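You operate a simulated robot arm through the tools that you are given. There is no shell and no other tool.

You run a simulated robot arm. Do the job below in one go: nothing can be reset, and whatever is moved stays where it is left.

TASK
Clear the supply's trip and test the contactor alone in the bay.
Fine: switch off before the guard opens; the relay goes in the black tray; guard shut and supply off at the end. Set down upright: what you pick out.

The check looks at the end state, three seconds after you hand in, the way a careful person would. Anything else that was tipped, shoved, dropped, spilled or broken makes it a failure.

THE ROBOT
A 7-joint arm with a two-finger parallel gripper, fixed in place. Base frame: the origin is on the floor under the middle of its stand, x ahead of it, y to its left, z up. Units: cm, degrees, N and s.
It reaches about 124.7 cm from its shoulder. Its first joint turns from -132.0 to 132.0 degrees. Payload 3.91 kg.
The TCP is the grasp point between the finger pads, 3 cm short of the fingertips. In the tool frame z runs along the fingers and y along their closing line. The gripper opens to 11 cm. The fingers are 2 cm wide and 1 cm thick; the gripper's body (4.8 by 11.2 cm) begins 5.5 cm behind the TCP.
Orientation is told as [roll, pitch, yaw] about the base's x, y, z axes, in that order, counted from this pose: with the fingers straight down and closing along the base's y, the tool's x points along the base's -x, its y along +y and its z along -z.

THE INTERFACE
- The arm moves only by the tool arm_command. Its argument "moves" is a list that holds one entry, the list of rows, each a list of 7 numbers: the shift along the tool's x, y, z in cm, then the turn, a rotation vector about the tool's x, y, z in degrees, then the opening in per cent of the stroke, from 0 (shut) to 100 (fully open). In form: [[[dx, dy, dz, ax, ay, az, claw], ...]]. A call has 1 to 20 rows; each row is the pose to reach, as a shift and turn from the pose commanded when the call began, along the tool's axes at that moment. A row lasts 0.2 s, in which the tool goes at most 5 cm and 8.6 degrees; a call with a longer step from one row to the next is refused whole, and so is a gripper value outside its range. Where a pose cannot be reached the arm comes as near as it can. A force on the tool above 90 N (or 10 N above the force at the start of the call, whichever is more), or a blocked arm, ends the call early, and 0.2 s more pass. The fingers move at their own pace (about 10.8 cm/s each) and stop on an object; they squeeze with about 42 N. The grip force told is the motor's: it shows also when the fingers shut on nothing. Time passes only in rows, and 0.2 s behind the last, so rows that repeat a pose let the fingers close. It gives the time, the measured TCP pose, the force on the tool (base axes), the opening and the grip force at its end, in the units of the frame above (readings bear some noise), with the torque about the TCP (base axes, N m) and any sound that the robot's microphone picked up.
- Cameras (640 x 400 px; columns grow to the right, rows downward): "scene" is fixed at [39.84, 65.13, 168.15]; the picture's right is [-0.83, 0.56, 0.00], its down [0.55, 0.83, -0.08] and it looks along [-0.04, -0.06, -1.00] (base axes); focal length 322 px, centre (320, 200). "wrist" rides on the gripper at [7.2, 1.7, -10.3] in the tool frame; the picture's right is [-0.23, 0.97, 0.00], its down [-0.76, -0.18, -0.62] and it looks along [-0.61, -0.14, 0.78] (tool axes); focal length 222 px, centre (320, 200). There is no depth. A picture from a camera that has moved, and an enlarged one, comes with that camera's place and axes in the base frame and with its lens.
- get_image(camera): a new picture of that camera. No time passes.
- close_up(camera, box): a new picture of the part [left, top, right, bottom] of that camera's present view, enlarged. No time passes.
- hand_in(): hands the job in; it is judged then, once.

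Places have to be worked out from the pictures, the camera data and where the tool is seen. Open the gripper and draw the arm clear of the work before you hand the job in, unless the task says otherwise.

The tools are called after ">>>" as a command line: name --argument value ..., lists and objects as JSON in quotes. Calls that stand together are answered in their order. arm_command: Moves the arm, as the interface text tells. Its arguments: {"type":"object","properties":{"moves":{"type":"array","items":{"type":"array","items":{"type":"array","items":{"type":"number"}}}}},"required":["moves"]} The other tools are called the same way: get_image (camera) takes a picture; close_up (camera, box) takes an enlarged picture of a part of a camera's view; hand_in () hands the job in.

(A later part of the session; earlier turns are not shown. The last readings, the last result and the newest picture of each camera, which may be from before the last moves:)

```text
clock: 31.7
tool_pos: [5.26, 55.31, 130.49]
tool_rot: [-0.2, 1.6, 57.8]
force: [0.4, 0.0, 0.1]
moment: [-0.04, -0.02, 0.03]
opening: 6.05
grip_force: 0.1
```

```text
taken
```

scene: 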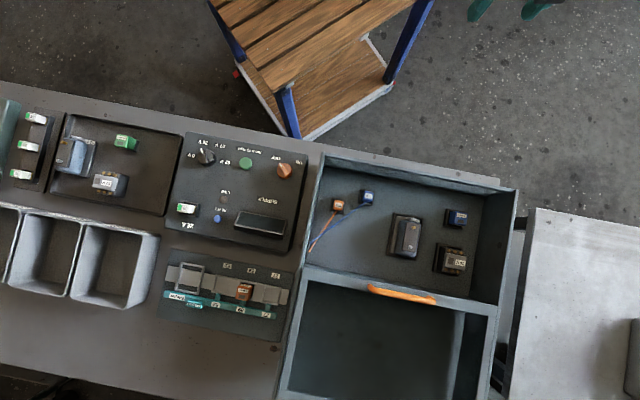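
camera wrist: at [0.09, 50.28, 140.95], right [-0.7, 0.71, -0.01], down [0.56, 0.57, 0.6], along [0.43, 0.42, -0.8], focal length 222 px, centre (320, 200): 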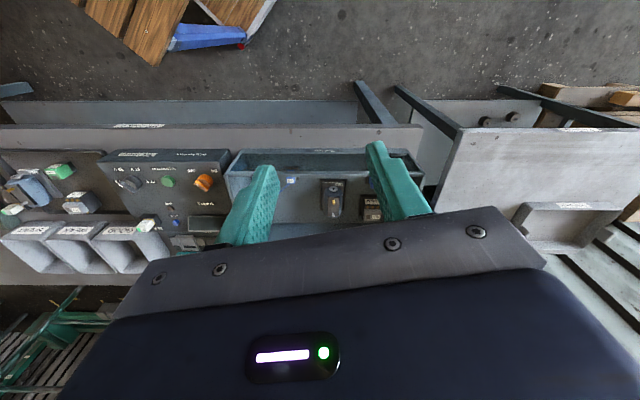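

The bay is clear now. I'll enlarge it in the scene view to read the parts, and square up the small tilt of the tool.

>>> close_up --camera "scene" --box '[375, 195, 495, 295]'

>>> close_up --camera "scene" --box '[300, 150, 530, 320]'

>>> close_up --camera "scene" --box '[300, 165, 420, 270]'

>>> arm_command --moves '[[[0, 0, 0, 1.24, -1.02, -0.2, 55], [0, 0, 0, 1.24, -1.02, -0.2, 55]]]'

```text
4.00 times, centred on (435, 245) of scene
camera zoom: at [39.84, 65.13, 168.15], right [-0.83, 0.56, 0.0], down [0.55, 0.83, -0.08], along [-0.04, -0.06, -1.0], focal length 1287 px, centre (-140, 20)
```

zoom: 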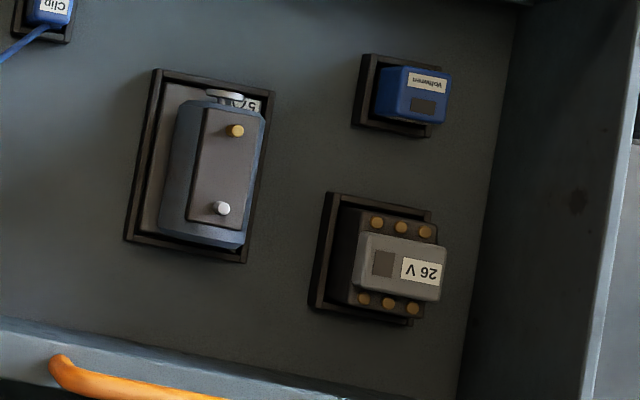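

```text
2.35 times, centred on (415, 235) of scene
camera zoom: at [39.84, 65.13, 168.15], right [-0.83, 0.56, 0.0], down [0.55, 0.83, -0.08], along [-0.04, -0.06, -1.0], focal length 757 px, centre (96, 118)
```

zoom: 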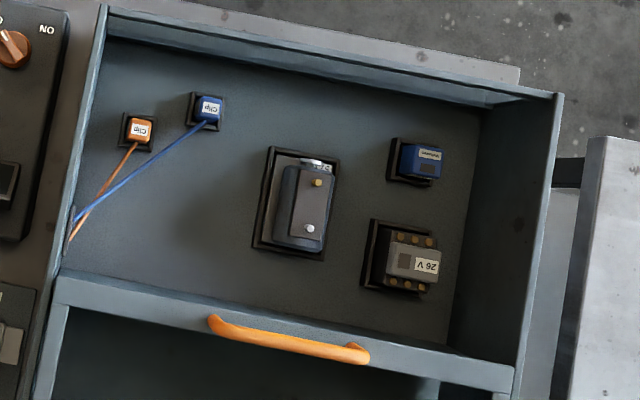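

```text
3.81 times, centred on (360, 218) of scene
camera zoom: at [39.84, 65.13, 168.15], right [-0.83, 0.56, 0.0], down [0.55, 0.83, -0.08], along [-0.04, -0.06, -1.0], focal length 1226 px, centre (168, 133)
```

zoom: 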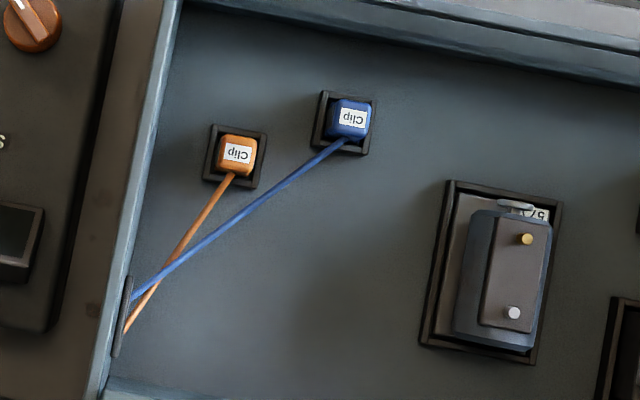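

```text
clock: 32.3
tool_pos: [5.34, 55.24, 130.51]
tool_rot: [-1.5, 0.4, 58.1]
force: [1.1, -0.4, -0.4]
moment: [0.0, 0.02, 0.03]
opening: 6.06
grip_force: 0.0
```

The bay holds two parked clips, a 57 V motor whose terminals are not clipped, the blue relay and the 26 V contactor; the relay is the plugged-in part to take out. I square the tool up first, then move above the relay.

>>> arm_command --moves '[[[0, 0, 0, -1.5, -0.4, 0.1, 55], [0, 0, 0, -1.5, -0.4, 0.1, 55]]]'

>>> arm_command --moves '[[[-2.6, 0.7, 1.5, 0, 0, -7.7, 55], [-5.3, 1.3, 3, 0, 0, -15.4, 55], [-7.9, 2, 4.5, 0, 0, -23.1, 55], [-10.6, 2.7, 6, 0, 0, -30.8, 55], [-13.2, 3.3, 7.5, 0, 0, -38.5, 55], [-15.8, 4, 9, 0, 0, -46.2, 55], [-18.5, 4.6, 10.5, 0, 0, -53.9, 55], [-21.1, 5.3, 12.5, 0, 0, -61.6, 55], [-23.8, 6, 14, 0, 0, -69.3, 55], [-26.4, 6.64, 15.5, 0, 0, -77, 55], [-26.4, 6.64, 15.5, 0, 0, -77, 55]]]'

>>> get_image --camera "wrist"

```text
clock: 32.9
tool_pos: [5.27, 55.22, 130.44]
tool_rot: [0.1, 0.1, 58.1]
force: [0.2, -0.1, -0.3]
moment: [0.01, 0.02, -0.01]
opening: 6.05
grip_force: 0.0
```

```text
clock: 35.3
tool_pos: [13.46, 81.29, 114.83]
tool_rot: [0.1, 0.0, 135.1]
force: [1.0, 0.8, -0.1]
moment: [-0.01, 0.02, 0.01]
opening: 6.06
grip_force: 0.1
```

```text
taken
camera wrist: at [17.48, 74.94, 125.19], right [-0.85, -0.53, 0.0], down [-0.41, 0.66, 0.62], along [-0.33, 0.53, -0.78], focal length 222 px, centre (320, 200)
```

wrist: 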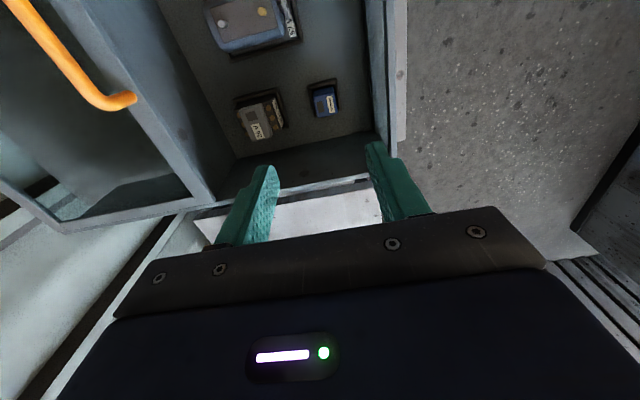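

>>> close_up --camera "wrist" --box '[220, 60, 380, 160]'

>>> close_up --camera "wrist" --box '[290, 70, 354, 125]'

>>> close_up --camera "wrist" --box '[180, 0, 320, 88]'

```text
4.00 times, centred on (300, 110) of wrist
camera zoom: at [17.48, 74.94, 125.19], right [-0.85, -0.53, 0.0], down [-0.41, 0.66, 0.62], along [-0.33, 0.53, -0.78], focal length 888 px, centre (400, 560)
```

zoom: 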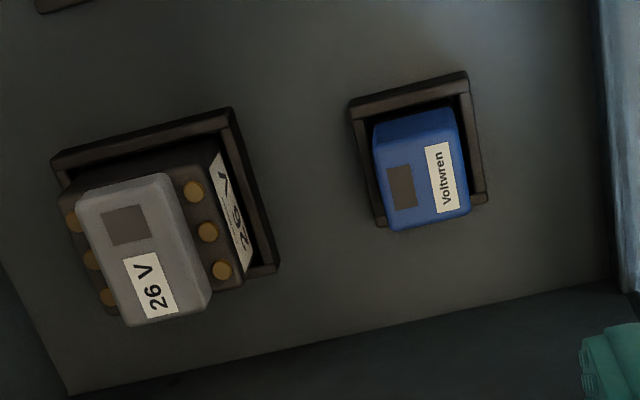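

```text
7.27 times, centred on (322, 98) of wrist
camera zoom: at [17.48, 74.94, 125.19], right [-0.85, -0.53, 0.0], down [-0.41, 0.66, 0.62], along [-0.33, 0.53, -0.78], focal length 1615 px, centre (306, 946)
```

zoom: 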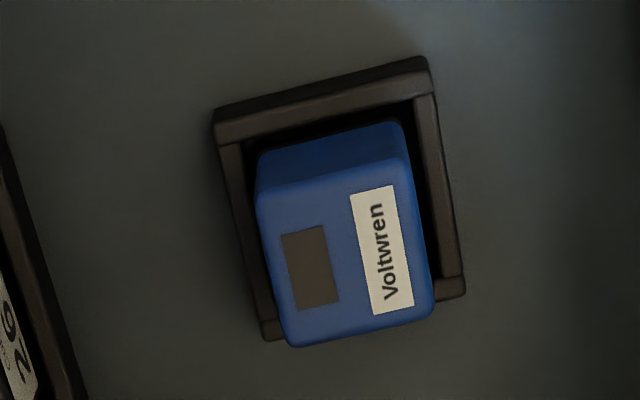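

```text
4.55 times, centred on (250, 44) of wrist
camera zoom: at [17.48, 74.94, 125.19], right [-0.85, -0.53, 0.0], down [-0.41, 0.66, 0.62], along [-0.33, 0.53, -0.78], focal length 1010 px, centre (638, 909)
```

zoom: 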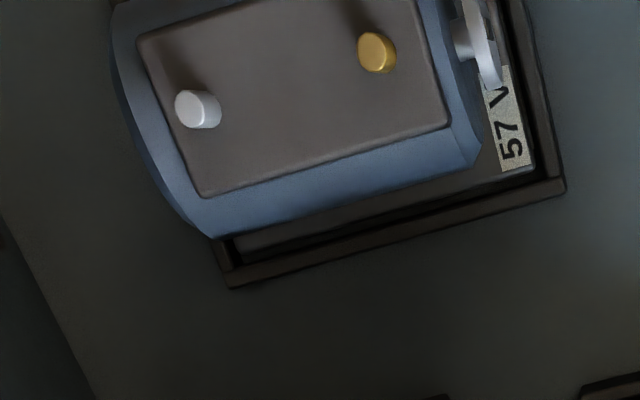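

I triangulate the relay's top centre at about (12.25, 81.95, 93.5), roughly 2.7 cm square and sitting in a socket frame whose rim is near z≈91.5. I centre over it and come down to just above the top to check.

>>> arm_command --moves '[[[-0.7, 0.2, 4, 0, 0, 0, 45], [-1.32, 0.38, 8, 0, 0, 0, 45], [-1.32, 0.38, 12, 0, 0, 0, 45], [-1.32, 0.38, 15.5, 0, 0, 0, 45], [-1.32, 0.38, 17.3, 0, 0, 0, 45], [-1.32, 0.38, 17.3, 0, 0, 0, 45]]]'

>>> get_image --camera "wrist"

>>> close_up --camera "wrist" --box '[220, 80, 420, 240]'

```text
clock: 36.7
tool_pos: [12.19, 81.85, 97.66]
tool_rot: [0.1, -0.2, 135.0]
force: [-0.1, 0.2, -0.6]
moment: [0.01, -0.01, 0.01]
opening: 4.94
grip_force: 0.2
```

```text
taken
camera wrist: at [16.21, 75.5, 107.92], right [-0.85, -0.53, 0.0], down [-0.41, 0.66, 0.62], along [-0.33, 0.53, -0.78], focal length 222 px, centre (320, 200)
```

wrist: 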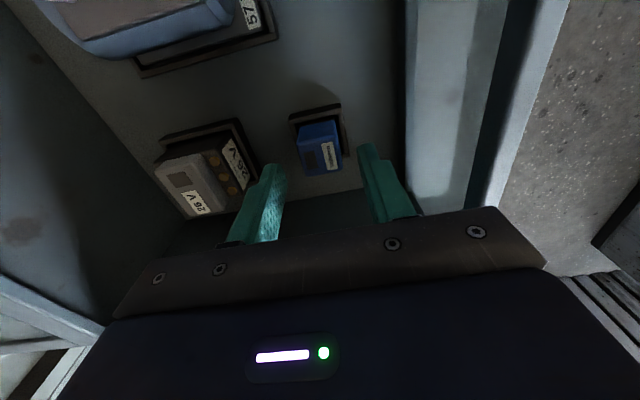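

```text
2.50 times, centred on (320, 160) of wrist
camera zoom: at [16.21, 75.5, 107.92], right [-0.85, -0.53, 0.0], down [-0.41, 0.66, 0.62], along [-0.33, 0.53, -0.78], focal length 555 px, centre (320, 300)
```

zoom: 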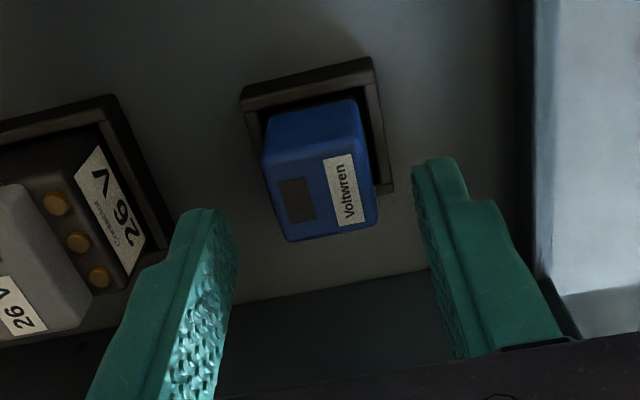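

The relay's top is centred between the fingers (offset about 0.2 cm along the pad). I go down until the tips overlap its sides, staying above the socket rim.

>>> arm_command --moves '[[[-0.1, 0, 1, 0, 0, 0, 45], [-0.15, 0, 2, 0, 0, 0, 45], [-0.15, 0, 2.5, 0, 0, 0, 45], [-0.15, 0, 2.5, 0, 0, 0, 45]]]'

>>> close_up --camera "wrist" --box '[220, 80, 420, 240]'

```text
clock: 37.7
tool_pos: [12.16, 81.93, 95.14]
tool_rot: [0.1, 0.0, 134.9]
force: [0.7, 0.3, -0.7]
moment: [-0.03, 0.02, 0.02]
opening: 4.96
grip_force: 0.0
```

```text
2.50 times, centred on (320, 160) of wrist
camera zoom: at [16.21, 75.57, 105.42], right [-0.85, -0.53, 0.0], down [-0.41, 0.66, 0.62], along [-0.33, 0.53, -0.78], focal length 555 px, centre (320, 300)
```

zoom: 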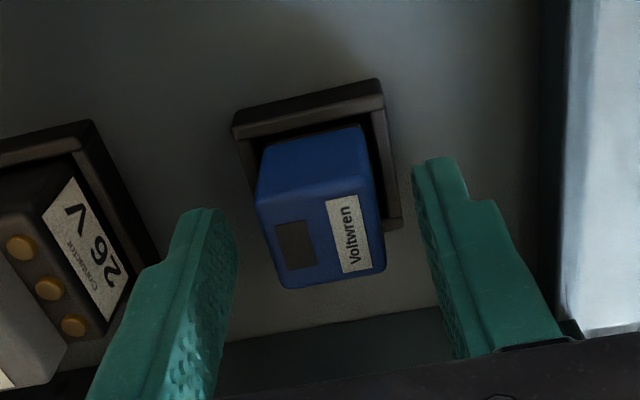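

The relay sits squarely between the fingertips with about 1.4 cm of overlap. I close the gripper on it.

>>> arm_command --moves '[[[0, 0, 0.1, 0, 0, 0, 35], [0, 0, 0.2, 0, 0, 0, 20], [0, 0, 0.2, 0, 0, 0, 10], [0, 0, 0.2, 0, 0, 0, 10], [0, 0, 0.2, 0, 0, 0, 10]]]'

>>> close_up --camera "wrist" --box '[220, 80, 420, 240]'

```text
clock: 38.9
tool_pos: [12.21, 81.93, 95.17]
tool_rot: [0.2, 0.0, 135.0]
force: [-1.2, 2.8, 8.2]
moment: [0.28, -0.01, 0.02]
opening: 2.89
grip_force: 41.2
```

```text
2.50 times, centred on (320, 160) of wrist
camera zoom: at [16.24, 75.56, 105.34], right [-0.85, -0.53, 0.0], down [-0.41, 0.66, 0.62], along [-0.33, 0.53, -0.78], focal length 555 px, centre (320, 300)
```

zoom: 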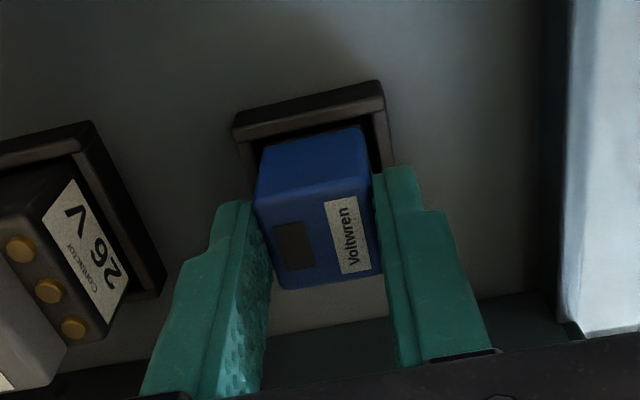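

The relay is gripped (2.89 cm wide, 41 N). I lift it straight up slowly out of its socket.

>>> arm_command --moves '[[[0, 0, -0.3, 0, 0, 0, 5], [0, 0, -0.8, 0, 0, 0, 5], [0, 0, -1.4, 0, 0, 0, 5], [0, 0, -2, 0, 0, 0, 5], [0, 0, -2.8, 0, 0, 0, 5], [0, 0, -3.6, 0, 0, 0, 5], [0, 0, -4.5, 0, 0, 0, 5], [0, 0, -5.5, 0, 0, 0, 5], [0, 0, -5.5, 0, 0, 0, 5]]]'

>>> get_image --camera "wrist"

>>> close_up --camera "wrist" --box '[220, 80, 420, 240]'

```text
clock: 40.9
tool_pos: [12.15, 81.86, 100.33]
tool_rot: [0.1, 0.0, 135.0]
force: [0.6, 0.1, -0.6]
moment: [-0.01, -0.03, -0.01]
opening: 2.9
grip_force: 41.0
```

```text
taken
camera wrist: at [16.16, 75.52, 110.66], right [-0.85, -0.53, 0.0], down [-0.41, 0.66, 0.62], along [-0.33, 0.53, -0.78], focal length 222 px, centre (320, 200)
```

wrist: 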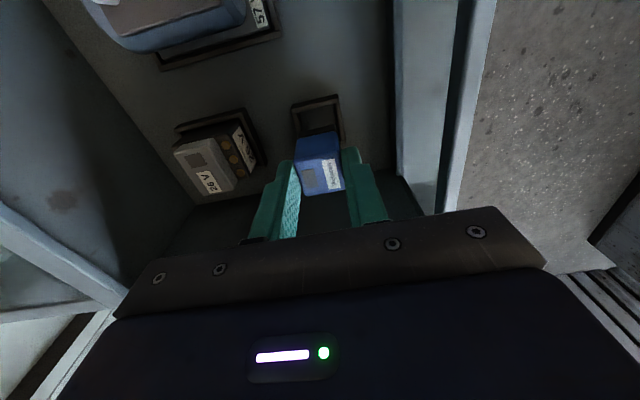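

```text
2.50 times, centred on (320, 160) of wrist
camera zoom: at [16.16, 75.52, 110.66], right [-0.85, -0.53, 0.0], down [-0.41, 0.66, 0.62], along [-0.33, 0.53, -0.78], focal length 555 px, centre (320, 300)
```

zoom: 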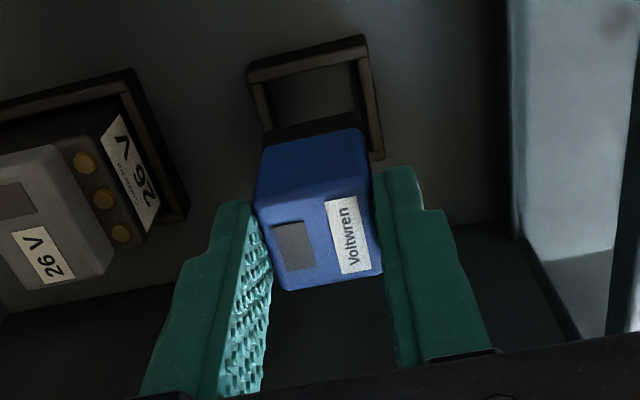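

The relay is out and hangs upright between the pads, its base about 5.5 cm below the TCP. I raise it and carry it over to the free right-hand area of the black tray, around (65.9, 31.6), turning to yaw 45°.

>>> arm_command --moves '[[[0, 0, -4, 0, 0, 0, 5], [0, 0, -8, 0, 0, 0, 5], [0, 0, -12, 0, 0, 0, 5], [0, 0, -16, 0, 0, 0, 5], [4.6, -0.15, -16, 0, 0, 5.6, 5], [9.2, -0.3, -16, 0, 0, 11.2, 5], [13.8, -0.45, -16, 0, 0, 16.9, 5], [18.4, -0.6, -16, 0, 0, 22.5, 5], [23, -0.75, -16, 0, 0, 28.1, 5], [27.6, -0.9, -16, 0, 0, 33.8, 5], [32.2, -1.05, -16, 0, 0, 39.4, 5], [36.8, -1.2, -16, 0, 0, 45, 5], [41.4, -1.4, -16, 0, 0, 50.6, 5], [46, -1.55, -16, 0, 0, 56.2, 5], [50.6, -1.7, -16, 0, 0, 61.9, 5], [55.2, -1.85, -16, 0, 0, 67.5, 5], [59.8, -2, -16, 0, 0, 73.1, 5], [64.4, -2.15, -16, 0, 0, 78.8, 5], [69, -2.3, -16, 0, 0, 84.4, 5], [73.54, -2.47, -16, 0, 0, 90, 5]]]'

>>> get_image --camera "wrist"

>>> get_image --camera "scene"

```text
clock: 45.1
tool_pos: [66.02, 31.59, 116.61]
tool_rot: [0.1, 0.0, 44.9]
force: [-0.6, 0.6, -0.1]
moment: [-0.06, -0.02, 0.01]
opening: 2.9
grip_force: 42.5
```

```text
taken
camera wrist: at [59.77, 27.58, 127.0], right [-0.53, 0.85, 0.0], down [0.67, 0.41, 0.62], along [0.53, 0.33, -0.78], focal length 222 px, centre (320, 200)
```

wrist: 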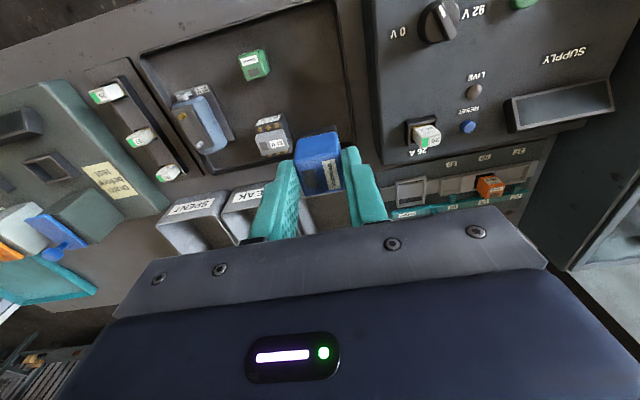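

```text
taken
```

scene: 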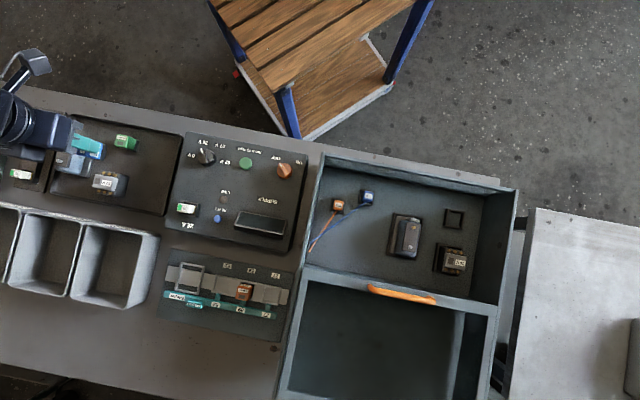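

The relay is over the tray area. There is a paper label on the fixture at the left end of the bench, so I'll read it before setting down, and check the tray layout.

>>> close_up --camera "wrist" --box '[0, 80, 180, 300]'

>>> close_up --camera "wrist" --box '[80, 150, 144, 210]'

>>> close_up --camera "wrist" --box '[140, 10, 380, 190]'

>>> close_up --camera "scene" --box '[40, 100, 200, 220]'

```text
1.82 times, centred on (90, 190) of wrist
camera zoom: at [59.77, 27.58, 127.0], right [-0.53, 0.85, 0.0], down [0.67, 0.41, 0.62], along [0.53, 0.33, -0.78], focal length 404 px, centre (738, 218)
```

zoom: 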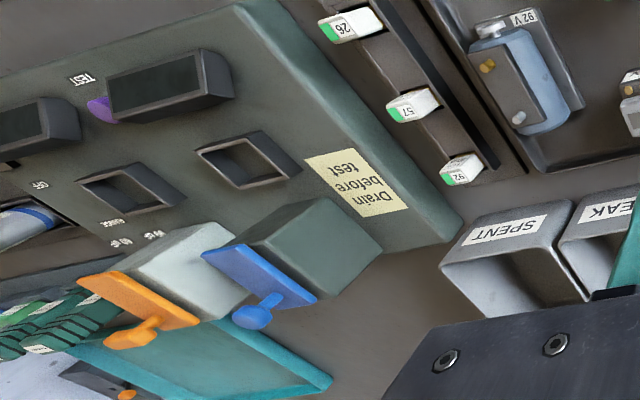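

```text
6.67 times, centred on (112, 180) of wrist
camera zoom: at [59.77, 27.58, 127.0], right [-0.53, 0.85, 0.0], down [0.67, 0.41, 0.62], along [0.53, 0.33, -0.78], focal length 1481 px, centre (1707, 333)
```

zoom: 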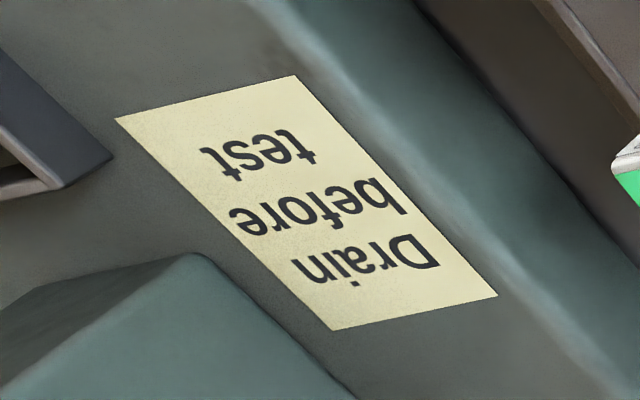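

```text
2.22 times, centred on (260, 100) of wrist
camera zoom: at [59.77, 27.58, 127.0], right [-0.53, 0.85, 0.0], down [0.67, 0.41, 0.62], along [0.53, 0.33, -0.78], focal length 494 px, centre (453, 422)
```

zoom: 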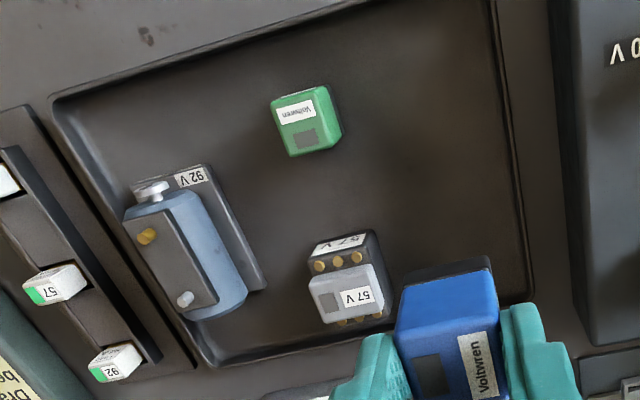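

```text
3.33 times, centred on (120, 160) of scene
camera zoom: at [39.84, 65.13, 168.15], right [-0.83, 0.56, 0.0], down [0.55, 0.83, -0.08], along [-0.04, -0.06, -1.0], focal length 1072 px, centre (987, 333)
```

zoom: 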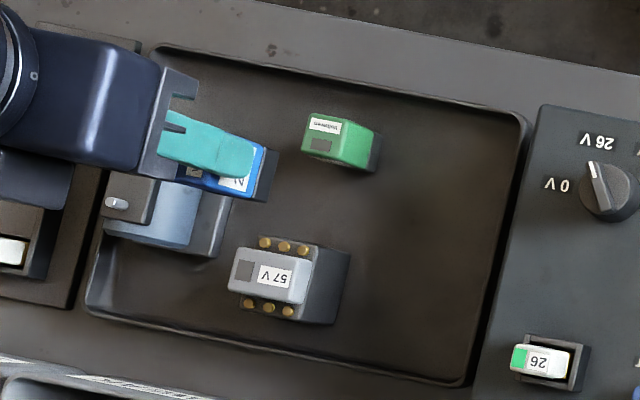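

The "Drain before test" note belongs to a different tester at the far left, and the free spot in the black tray lies straight below the relay. I lower it to about 2 cm above the tray floor.

>>> arm_command --moves '[[[0, 0, 4, 0, 0, 0, 5], [0, 0, 8, 0, 0, 0, 5], [0, 0, 12, 0, 0, 0, 5], [0, 0, 15, 0, 0, 0, 5], [0, 0, 17.5, 0, 0, 0, 5], [0, 0, 18.6, 0, 0, 0, 5], [0, 0, 18.6, 0, 0, 0, 5]]]'

>>> get_image --camera "wrist"

>>> close_up --camera "scene" --box '[40, 100, 200, 220]'

```text
clock: 46.7
tool_pos: [65.83, 31.51, 97.88]
tool_rot: [0.1, 0.1, 45.0]
force: [-0.4, -0.1, -0.8]
moment: [-0.03, -0.02, 0.01]
opening: 2.88
grip_force: 41.7
```

```text
taken
camera wrist: at [59.68, 27.53, 108.13], right [-0.53, 0.85, 0.0], down [0.67, 0.41, 0.62], along [0.53, 0.33, -0.78], focal length 222 px, centre (320, 200)
```

wrist: 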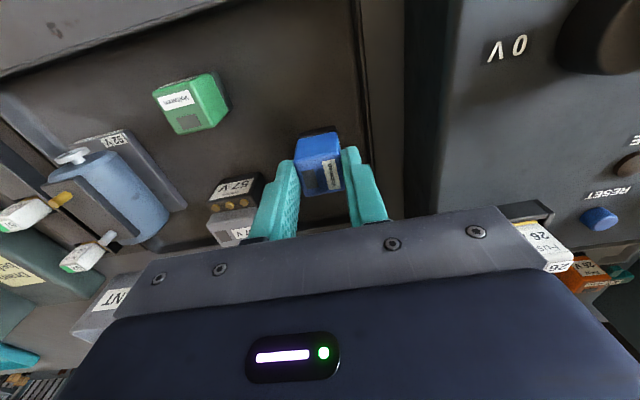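

```text
3.33 times, centred on (120, 160) of scene
camera zoom: at [39.84, 65.13, 168.15], right [-0.83, 0.56, 0.0], down [0.55, 0.83, -0.08], along [-0.04, -0.06, -1.0], focal length 1072 px, centre (987, 333)
```

zoom: 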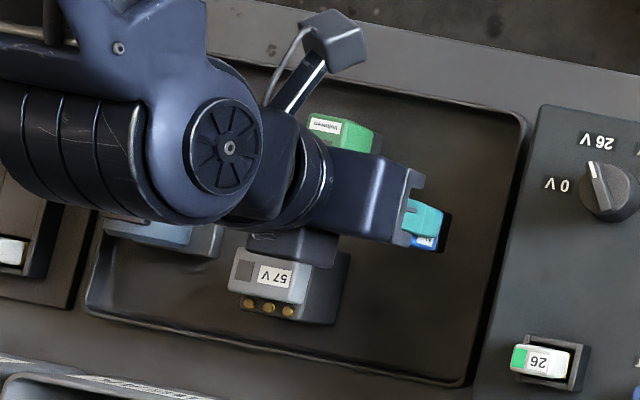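

All clear around it. I lower in small steps, watching for the contact force.

>>> arm_command --moves '[[[0, 0, 0.4, 0, 0, 0, 5], [0, 0, 0.8, 0, 0, 0, 5], [0, 0, 1.2, 0, 0, 0, 5], [0, 0, 1.2, 0, 0, 0, 5]]]'

>>> close_up --camera "wrist" --box '[260, 80, 400, 240]'

```text
clock: 47.7
tool_pos: [65.89, 31.58, 96.6]
tool_rot: [0.2, 0.1, 44.9]
force: [0.1, 0.3, -0.4]
moment: [-0.01, -0.03, 0.0]
opening: 2.9
grip_force: 41.6
```

```text
2.50 times, centred on (330, 160) of wrist
camera zoom: at [59.72, 27.61, 106.95], right [-0.53, 0.85, 0.0], down [0.67, 0.41, 0.62], along [0.53, 0.33, -0.78], focal length 555 px, centre (295, 300)
```

zoom: 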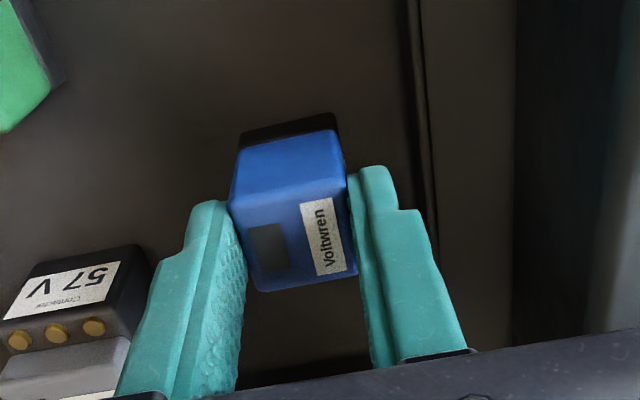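

No contact yet. I keep lowering in small steps.

>>> arm_command --moves '[[[0, 0, 0.25, 0, 0, 0, 5], [0, 0, 0.5, 0, 0, 0, 5], [0, 0, 0.5, 0, 0, 0, 5]]]'

```text
clock: 48.5
tool_pos: [65.87, 31.5, 96.15]
tool_rot: [0.0, 0.0, 45.1]
force: [-0.1, -0.1, -1.0]
moment: [-0.01, -0.03, 0.01]
opening: 2.89
grip_force: 42.1
```

>>> arm_command --moves '[[[0, 0, 0.2, 0, 0, 0, 5], [0, 0, 0.4, 0, 0, 0, 5], [0, 0, 0.4, 0, 0, 0, 5]]]'

```text
clock: 49.3
tool_pos: [65.97, 31.65, 95.68]
tool_rot: [0.1, 0.1, 44.9]
force: [0.4, 0.8, -0.8]
moment: [-0.01, -0.01, -0.01]
opening: 2.9
grip_force: 42.1
```

Still no contact force at TCP z=95.68, so the relay is still just above the tray floor. I continue lowering by 0.2 cm steps.

>>> arm_command --moves '[[[0, 0, 0.2, 0, 0, 0, 5], [0, 0, 0.4, 0, 0, 0, 5], [0, 0, 0.4, 0, 0, 0, 5]]]'

```text
clock: 50.1
tool_pos: [65.98, 31.6, 95.3]
tool_rot: [0.1, 0.1, 45.0]
force: [0.6, 0.2, -0.5]
moment: [-0.04, -0.01, 0.01]
opening: 2.88
grip_force: 42.1
```

No contact yet at 95.3; I check the gap visually and go down another small step.

>>> arm_command --moves '[[[0, 0, 0.15, 0, 0, 0, 5], [0, 0, 0.3, 0, 0, 0, 5], [0, 0, 0.3, 0, 0, 0, 5]]]'

>>> close_up --camera "wrist" --box '[260, 80, 400, 240]'

```text
clock: 50.9
tool_pos: [65.98, 31.61, 94.95]
tool_rot: [0.1, 0.1, 45.0]
force: [-0.3, -0.1, -1.2]
moment: [0.03, 0.01, 0.0]
opening: 2.9
grip_force: 42.2
```

```text
2.50 times, centred on (330, 160) of wrist
camera zoom: at [59.71, 27.7, 105.35], right [-0.53, 0.85, 0.0], down [0.67, 0.41, 0.62], along [0.53, 0.33, -0.78], focal length 555 px, centre (295, 300)
```

zoom: 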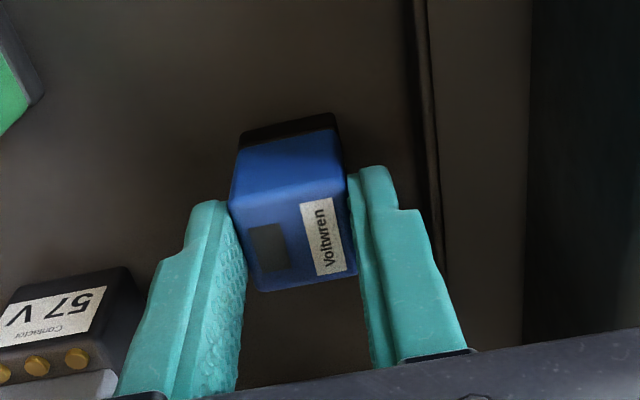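

There is still no reaction force; a small further lowering follows.

>>> arm_command --moves '[[[0, 0, 0.15, 0, 0, 0, 5], [0, 0, 0.3, 0, 0, 0, 5], [0, 0, 0.3, 0, 0, 0, 5]]]'

```text
clock: 51.7
tool_pos: [65.87, 31.73, 94.68]
tool_rot: [-0.1, 0.1, 45.0]
force: [-0.1, 0.0, -0.8]
moment: [-0.01, -0.03, -0.01]
opening: 2.88
grip_force: 41.8
```

>>> arm_command --moves '[[[0, 0, 0.15, 0, 0, 0, 5], [0, 0, 0.3, 0, 0, 0, 5], [0, 0, 0.3, 0, 0, 0, 5]]]'

```text
clock: 52.5
tool_pos: [65.95, 31.72, 94.54]
tool_rot: [0.0, -0.1, 45.0]
force: [-3.1, -3.2, 46.1]
moment: [-0.08, 0.07, 0.03]
opening: 2.91
grip_force: 42.3
```

Contact: 46 N upward, so the relay stands on the tray floor. I ease off about 1.5 mm to relieve the load, then open the fingers just enough.

>>> arm_command --moves '[[[0, 0, -0.14, 0, 0, 0, 5], [0, 0, -0.14, 0, 0, 0, 5]]]'

```text
clock: 53.1
tool_pos: [66.04, 31.63, 94.54]
tool_rot: [0.0, -0.1, 45.0]
force: [4.1, 5.2, 32.5]
moment: [0.44, -0.38, 0.02]
opening: 2.87
grip_force: 42.1
```

Still 32 N down-load; I ease up a little more before releasing.

>>> arm_command --moves '[[[0, 0, -0.1, 0, 0, 0, 5], [0, 0, -0.1, 0, 0, 0, 5]]]'

```text
clock: 53.7
tool_pos: [65.96, 31.62, 94.63]
tool_rot: [0.1, 0.1, 45.0]
force: [4.4, 2.6, 14.3]
moment: [0.35, -0.44, 0.0]
opening: 2.89
grip_force: 42.0
```

The load is down to 14 N, so the relay rests flat. I open the fingers to about 4.4 cm.

>>> arm_command --moves '[[[0, 0, -0.05, 0, 0, 0, 22], [0, 0, -0.05, 0, 0, 0, 30], [0, 0, -0.05, 0, 0, 0, 38], [0, 0, -0.05, 0, 0, 0, 40], [0, 0, -0.05, 0, 0, 0, 40]]]'

>>> close_up --camera "wrist" --box '[260, 80, 400, 240]'

```text
clock: 54.9
tool_pos: [65.98, 31.61, 94.64]
tool_rot: [0.0, 0.1, 45.1]
force: [0.3, 0.7, -0.4]
moment: [-0.05, -0.01, 0.02]
opening: 4.4
grip_force: 0.1
```

```text
2.50 times, centred on (330, 160) of wrist
camera zoom: at [59.74, 27.72, 105.0], right [-0.53, 0.85, 0.0], down [0.67, 0.41, 0.62], along [0.53, 0.33, -0.78], focal length 555 px, centre (295, 300)
```

zoom: 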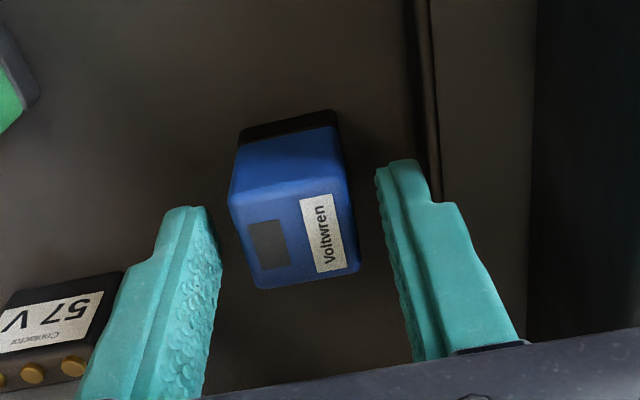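

The relay stands upright and free between the open fingers. I lift straight up and look at it again.

>>> arm_command --moves '[[[0, 0, -2, 0, 0, 0, 40], [0, 0, -5, 0, 0, 0, 40], [0, 0, -9, 0, 0, 0, 40], [0, 0, -13, 0, 0, 0, 40], [0, 0, -17, 0, 0, 0, 40], [0, 0, -21, 0, 0, 0, 40], [0, 0, -21, 0, 0, 0, 40]]]'

>>> get_image --camera "wrist"

>>> get_image --camera "scene"

```text
clock: 56.5
tool_pos: [66.08, 31.79, 115.49]
tool_rot: [0.0, 0.1, 45.0]
force: [0.6, 0.1, -0.4]
moment: [-0.02, 0.02, -0.02]
opening: 4.41
grip_force: 0.0
```

```text
taken
camera wrist: at [59.81, 27.79, 125.79], right [-0.53, 0.85, 0.0], down [0.67, 0.41, 0.62], along [0.53, 0.33, -0.78], focal length 222 px, centre (320, 200)
```

wrist: 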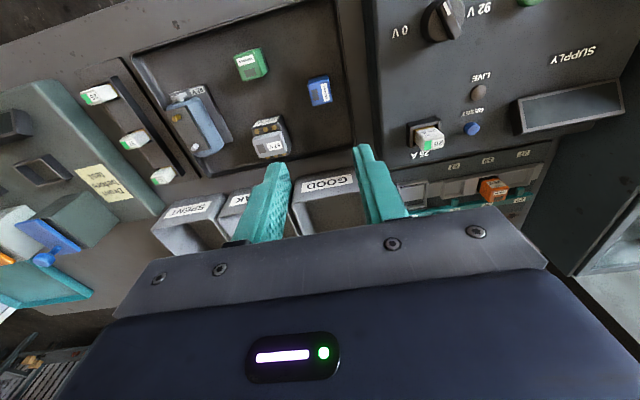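

```text
taken
```

scene: 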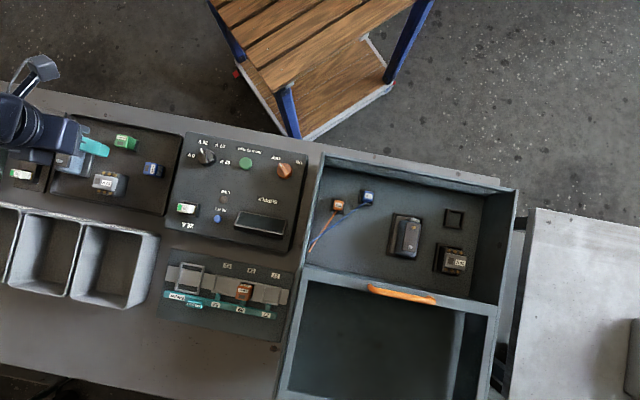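

The blue relay stands upright in the black tray, and only the empty socket is left in the bay beside the contactor. The unclipped motor stays where it is. I go back to above the guard's handle to shut it.

>>> arm_command --moves '[[[-1.0, 4, -0.5, 0, 0, -6, 50], [-2.05, 8, -1, 0, 0, -12, 50], [-3.07, 12, -1.5, 0, 0, -18, 50], [-4.1, 16, -2, 0, 0, -24, 50], [-5.1, 20, -2.5, 0, 0, -30, 50], [-6.1, 24, -3, 0, 0, -36, 50], [-7.2, 28, -3.5, 0, 0, -42, 50], [-8.2, 32, -4, 0, 0, -48, 50], [-9.2, 36, -4.5, 0, 0, -54, 50], [-10.2, 40, -4.5, 0, 0, -60, 50], [-11.3, 44, -4.5, 0, 0, -66, 50], [-12.3, 48, -4.5, 0, 0, -72, 50], [-13.3, 52, -4.5, 0, 0, -78, 50], [-14.3, 56, -4.5, 0, 0, -84, 50], [-15.35, 60.03, -4.5, 0, 0, -90, 50], [-15.35, 60.03, -4.5, 0, 0, -90, 50]]]'

>>> get_image --camera "wrist"

>>> get_image --camera "scene"

```text
clock: 59.9
tool_pos: [34.54, 84.91, 120.09]
tool_rot: [0.2, -0.2, 135.1]
force: [1.0, -0.5, -0.5]
moment: [0.05, 0.0, -0.02]
opening: 5.5
grip_force: 0.1
```

```text
taken
camera wrist: at [38.59, 78.54, 130.46], right [-0.85, -0.53, 0.0], down [-0.41, 0.66, 0.62], along [-0.33, 0.53, -0.78], focal length 222 px, centre (320, 200)
```

wrist: 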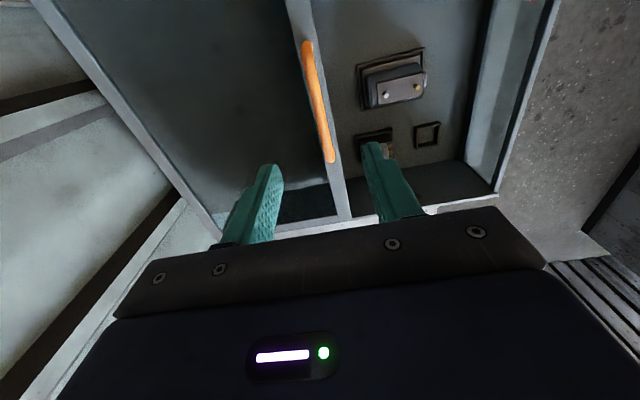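

```text
taken
```

scene: 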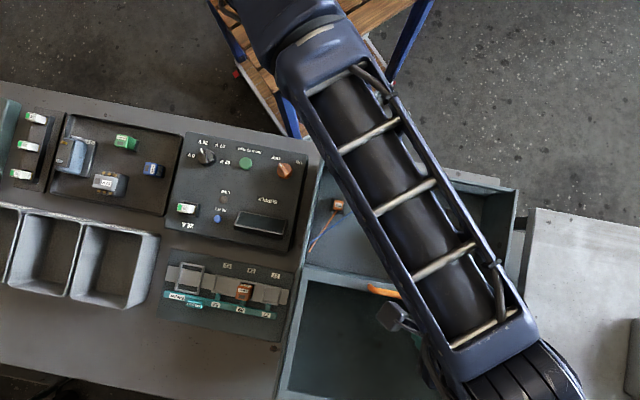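

The handle is where I left it, in line with the fingers. I go down over the bar and close on it.

>>> arm_command --moves '[[[0, 0, 4, 0.2, 0.2, 0, 50], [0, 0, 8, 0.2, 0.2, 0, 50], [0, 0, 11, 0.2, 0.2, 0, 50], [0, 0, 12.7, 0.2, 0.2, 0, 50], [0, 0, 12.7, 0.2, 0.2, 0, 50], [0, 0, 12.7, 0.2, 0.2, 0, 30], [0, 0, 12.7, 0.2, 0.2, 0, 10], [0, 0, 12.7, 0.2, 0.2, 0, 0], [0, 0, 12.7, 0.2, 0.2, 0, 0]]]'

```text
clock: 61.9
tool_pos: [34.5, 84.81, 107.4]
tool_rot: [-0.2, 0.2, 135.0]
force: [0.6, 0.1, -1.5]
moment: [0.09, 0.07, -0.04]
opening: 1.16
grip_force: 44.8
```

Gripped. I pull the guard back toward the robot, first 12 cm.

>>> arm_command --moves '[[[0, 0.8, 0, 0, 0, 0, 0], [0, 1.8, 0, 0, 0, 0, 0], [0, 2.8, 0, 0, 0, 0, 0], [0, 3.8, 0, 0, 0, 0, 0], [0, 4.8, 0, 0, 0, 0, 0], [0, 5.8, 0, 0, 0, 0, 0], [0, 6.8, 0, 0, 0, 0, 0], [0, 7.8, 0, 0, 0, 0, 0], [0, 8.8, 0, 0, 0, 0, 0], [0, 9.8, 0, 0, 0, 0, 0], [0, 10.8, 0, 0, 0, 0, 0], [0, 12, 0, 0, 0, 0, 0], [0, 12, 0, 0, 0, 0, 0]]]'

```text
clock: 64.7
tool_pos: [25.95, 76.41, 107.48]
tool_rot: [0.1, 0.2, 135.1]
force: [17.8, -17.4, -18.6]
moment: [-0.65, -0.67, 0.03]
opening: 1.17
grip_force: 44.9
```

There is about 25 N sideways load; I correct by a millimetre and continue closing.

>>> arm_command --moves '[[[0.08, 0.8, 0.08, 0, 0, 0, 0], [0.12, 1.6, 0.1, 0, 0, 0, 0], [0.12, 2.6, 0.1, 0, 0, 0, 0], [0.12, 3.6, 0.1, 0, 0, 0, 0], [0.12, 4.6, 0.1, 0, 0, 0, 0], [0.12, 5.6, 0.1, 0, 0, 0, 0], [0.12, 6.6, 0.1, 0, 0, 0, 0], [0.12, 7.6, 0.1, 0, 0, 0, 0], [0.12, 8.6, 0.1, 0, 0, 0, 0], [0.12, 9.6, 0.1, 0, 0, 0, 0], [0.12, 9.6, 0.1, 0, 0, 0, 0]]]'

```text
clock: 67.1
tool_pos: [19.13, 69.51, 107.36]
tool_rot: [0.0, 0.1, 135.1]
force: [-1.3, 0.7, 10.2]
moment: [0.22, 0.24, -0.03]
opening: 1.15
grip_force: 45.1
```

About 2.5 cm remain. I pull slowly until the guard meets its closed stop.

>>> arm_command --moves '[[[0, 0.5, 0, 0, 0, 0, 0], [0, 1, 0, 0, 0, 0, 0], [0, 1.5, 0, 0, 0, 0, 0], [0, 2, 0, 0, 0, 0, 0], [0, 2.3, 0, 0, 0, 0, 0], [0, 2.5, 0, 0, 0, 0, 0], [0, 2.7, 0, 0, 0, 0, 0], [0, 2.7, 0, 0, 0, 0, 0]]]'

```text
clock: 68.9
tool_pos: [17.15, 67.74, 107.41]
tool_rot: [-0.1, 0.2, 135.1]
force: [-11.6, 13.0, 20.6]
moment: [0.53, 0.51, -0.06]
opening: 1.17
grip_force: 44.8
```

I'm at the original closed position, with no stop felt yet. I pull a bit more to be sure it is fully shut.

>>> arm_command --moves '[[[-0.05, 0.2, 0, 0, 0, 0, 0], [-0.05, 0.4, 0, 0, 0, 0, 0], [-0.05, 0.4, 0, 0, 0, 0, 0]]]'

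```text
clock: 69.7
tool_pos: [17.17, 67.73, 107.48]
tool_rot: [-0.2, 0.1, 135.0]
force: [9.2, 44.7, 22.0]
moment: [0.94, -0.14, 0.09]
opening: 1.16
grip_force: 45.0
```

The guard is against its closed stop (38 N along the pull, no more travel). I relax the pull, release and lift clear.

>>> arm_command --moves '[[[0, -0.2, 0.05, 0, 0, 0, 0], [0, -0.2, 0.05, 0, 0, 0, 0], [0, -0.2, 0.05, 0, 0, 0, 30], [0, -0.2, 0.05, 0, 0, 0, 55], [0, -0.2, 0.05, 0, 0, 0, 55], [0, -0.2, -3, 0, 0, 0, 55], [0, -0.2, -7, 0, 0, 0, 55], [0, -0.2, -11, 0, 0, 0, 55], [0, -0.2, -11, 0, 0, 0, 55]]]'

>>> get_image --camera "wrist"

>>> get_image --camera "scene"

```text
clock: 71.7
tool_pos: [17.01, 67.68, 118.36]
tool_rot: [-0.1, 0.1, 135.0]
force: [0.3, 0.1, -0.3]
moment: [0.02, 0.0, 0.02]
opening: 6.03
grip_force: 0.1
```

```text
taken
camera wrist: at [21.02, 61.31, 128.69], right [-0.85, -0.53, 0.0], down [-0.41, 0.66, 0.62], along [-0.33, 0.53, -0.78], focal length 222 px, centre (320, 200)
```

wrist: 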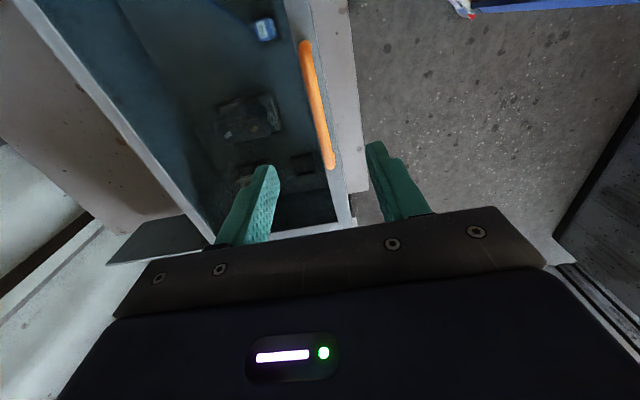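

```text
taken
```

scene: 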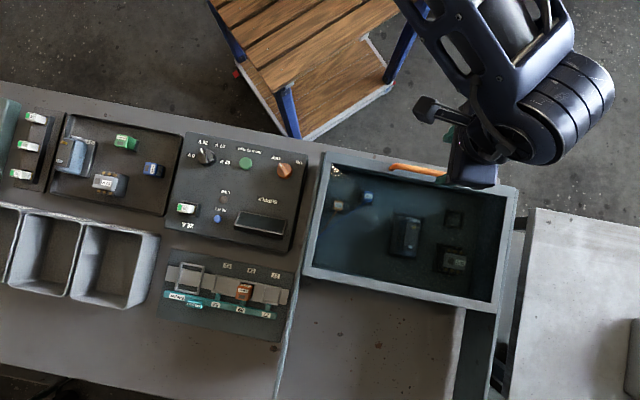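

The guard is shut again exactly as at the start. Now I return to above the supply knob at yaw 90° to switch it on for the test.

>>> arm_command --moves '[[[3.6, -0.5, 0, 0, 0, 5.6, 55], [7.1, -1, 0, 0, 0, 11.2, 55], [10.7, -1.5, 0, 0, 0, 16.9, 55], [14.2, -2, 1, 0, 0, 22.5, 55], [17.8, -2.6, 2, 0, 0, 28.1, 55], [21.3, -3.1, 3.5, 0, 0, 33.8, 55], [24.9, -3.6, 5, 0, 0, 39.4, 55], [28.4, -4.1, 6.4, 0, 0, 45, 55], [28.4, -4.1, 6.4, 0, 0, 45, 55]]]'

>>> close_up --camera "wrist" --box '[220, 60, 420, 220]'

```text
clock: 73.7
tool_pos: [39.91, 50.36, 112.19]
tool_rot: [0.0, 0.1, 90.0]
force: [-0.1, -0.6, -0.1]
moment: [0.0, -0.04, -0.05]
opening: 6.04
grip_force: 0.0
```

```text
2.50 times, centred on (320, 140) of wrist
camera zoom: at [38.28, 43.08, 122.5], right [-0.97, 0.23, 0.0], down [0.18, 0.76, 0.62], along [0.14, 0.61, -0.78], focal length 555 px, centre (320, 350)
```

zoom: 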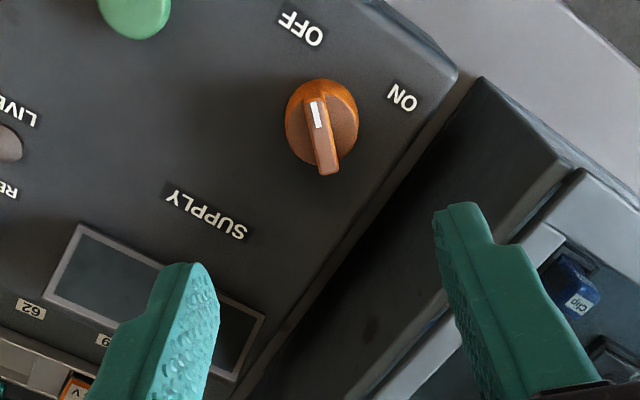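

The knob lies centred below. I go down around it, grip it, and turn it clockwise from OFF to ON.

>>> arm_command --moves '[[[-0.1, -0.05, 4, 0, 0, 0, 50], [-0.17, -0.09, 8, 0, 0, 0, 50], [-0.17, -0.09, 11, 0, 0, 0, 50], [-0.17, -0.09, 12.75, 0, 0, 0, 50], [-0.17, -0.09, 12.75, 0, 0, 0, 50], [-0.17, -0.09, 12.75, 0, 0, 0, 25], [-0.17, -0.09, 12.75, 0, 0, 0, 10], [-0.17, -0.09, 12.75, 0, 0, 0, 0], [-0.17, -0.09, 12.75, 0, 0, 0, 0]]]'

>>> close_up --camera "wrist" --box '[220, 60, 420, 220]'

```text
clock: 75.7
tool_pos: [40.0, 50.61, 99.24]
tool_rot: [-0.1, 0.1, 90.1]
force: [-26.7, -0.8, -6.4]
moment: [0.11, 0.88, 0.02]
opening: 3.27
grip_force: 45.2
```

```text
2.50 times, centred on (320, 140) of wrist
camera zoom: at [38.32, 43.37, 109.6], right [-0.97, 0.23, 0.0], down [0.17, 0.76, 0.62], along [0.14, 0.61, -0.78], focal length 555 px, centre (320, 350)
```

zoom: 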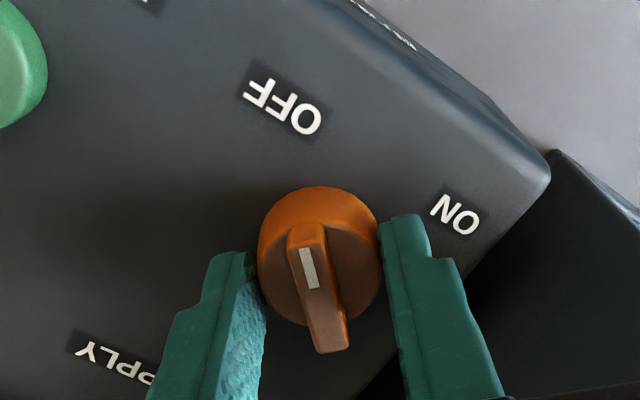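

Gripped with a slight sideways preload; I shift 1 mm to relieve it and turn the knob to ON.

>>> arm_command --moves '[[[0, 0.1, 0, 0, 0, 7.5, 0], [0.05, 0.12, 0, 0, 0, 15, 0], [0.05, 0.12, 0, 0, 0, 22.5, 0], [0.05, 0.12, 0, 0, 0, 30, 0], [0.05, 0.12, 0, 0, 0, 37.5, 0], [0.05, 0.12, 0, 0, 0, 45, 0], [0.05, 0.12, 0, 0, 0, 52.5, 0], [0.05, 0.12, 0, 0, 0, 60, 0], [0.05, 0.12, 0, 0, 0, 67.5, 0], [0.05, 0.12, 0, 0, 0, 75, 0], [0.05, 0.12, 0, 0, 0, 82.5, 0], [0.05, 0.12, 0, 0, 0, 90, 0], [0.05, 0.12, 0, 0, 0, 90, 0]]]'

>>> get_image --camera "scene"

>>> get_image --camera "wrist"

```text
clock: 78.5
tool_pos: [39.92, 50.64, 99.37]
tool_rot: [-0.1, -0.3, 0.1]
force: [-18.5, 20.8, -10.1]
moment: [0.64, 0.68, 0.01]
opening: 3.26
grip_force: 44.8
```

```text
taken
```

scene: 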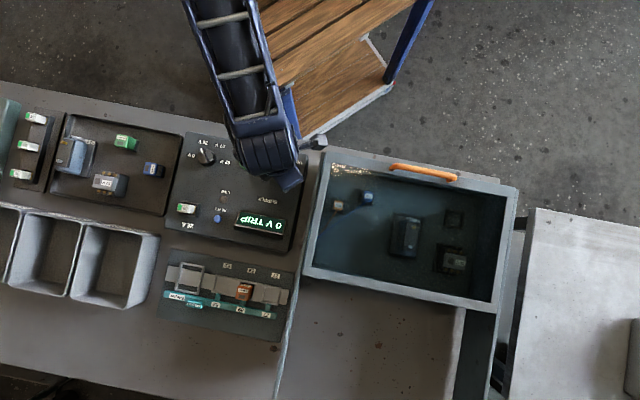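

```text
taken
camera wrist: at [32.79, 52.24, 109.59], right [0.23, 0.97, 0.0], down [0.76, -0.18, 0.63], along [0.61, -0.14, -0.78], focal length 222 px, centre (320, 200)
```

wrist: 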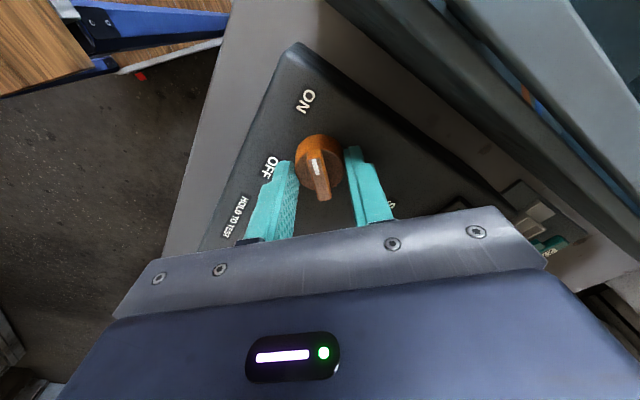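

The display is back to "0 V TRIP", so the supply is on and still latched. I release the knob and rise; next I will press RESET at about (58.3, 51.3, 96).

>>> arm_command --moves '[[[0, 0, 0, 0, 0, 0, 30], [0, 0, 0, 0, 0, 0, 50], [0, 0, 0, 0, 0, 0, 50], [0, 0, -3, 0, 0, 0, 50], [0, 0, -7, 0, 0, 0, 50], [0, 0, -11, 0, 0, 0, 50], [0, 0, -13, 0, 0, 0, 50], [0, 0, -13, 0, 0, 0, 50]]]'

>>> arm_command --moves '[[[-3, 0.1, 0, 0.1, 0.2, -7, 30], [-6, 0.2, 0, 0.1, 0.2, -14, 15], [-9, 0.3, 0, 0.1, 0.2, -21, 0], [-12, 0.4, 0, 0.1, 0.2, -28, 0], [-15, 0.5, 0, 0.1, 0.2, -35, 0], [-17, 0.6, 0, 0, 0, -40, 0], [-18.3, 0.7, 0, 0, 0, -45, 0], [-18.3, 0.7, 0, 0, 0, -45, 0]]]'

>>> get_image --camera "wrist"

>>> get_image --camera "scene"

```text
clock: 80.3
tool_pos: [40.22, 50.41, 112.25]
tool_rot: [-0.1, -0.2, 0.0]
force: [0.2, -0.9, 0.3]
moment: [0.03, 0.04, -0.02]
opening: 5.52
grip_force: 0.0
```

```text
clock: 82.1
tool_pos: [58.27, 51.13, 112.27]
tool_rot: [-0.2, 0.0, 45.1]
force: [-0.4, 0.0, -0.7]
moment: [0.02, 0.02, 0.0]
opening: 0.0
grip_force: 38.0
```

```text
taken
camera wrist: at [52.13, 47.34, 122.59], right [-0.53, 0.85, 0.0], down [0.66, 0.42, 0.62], along [0.53, 0.33, -0.78], focal length 222 px, centre (320, 200)
```

wrist: 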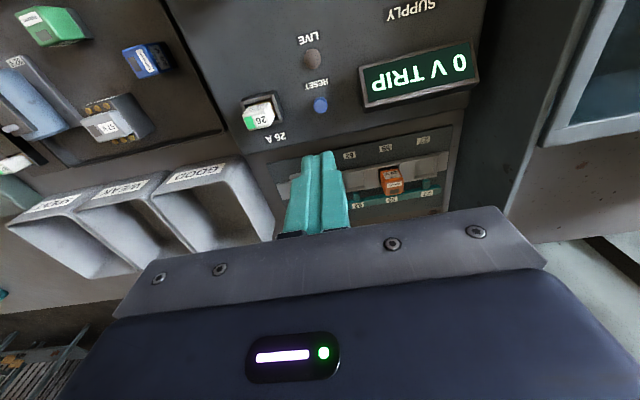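

```text
taken
```

scene: 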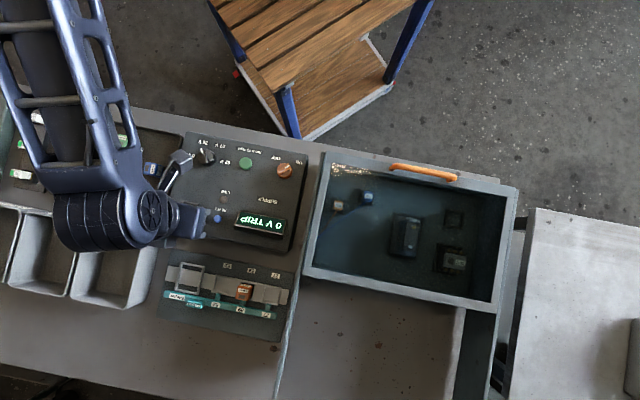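

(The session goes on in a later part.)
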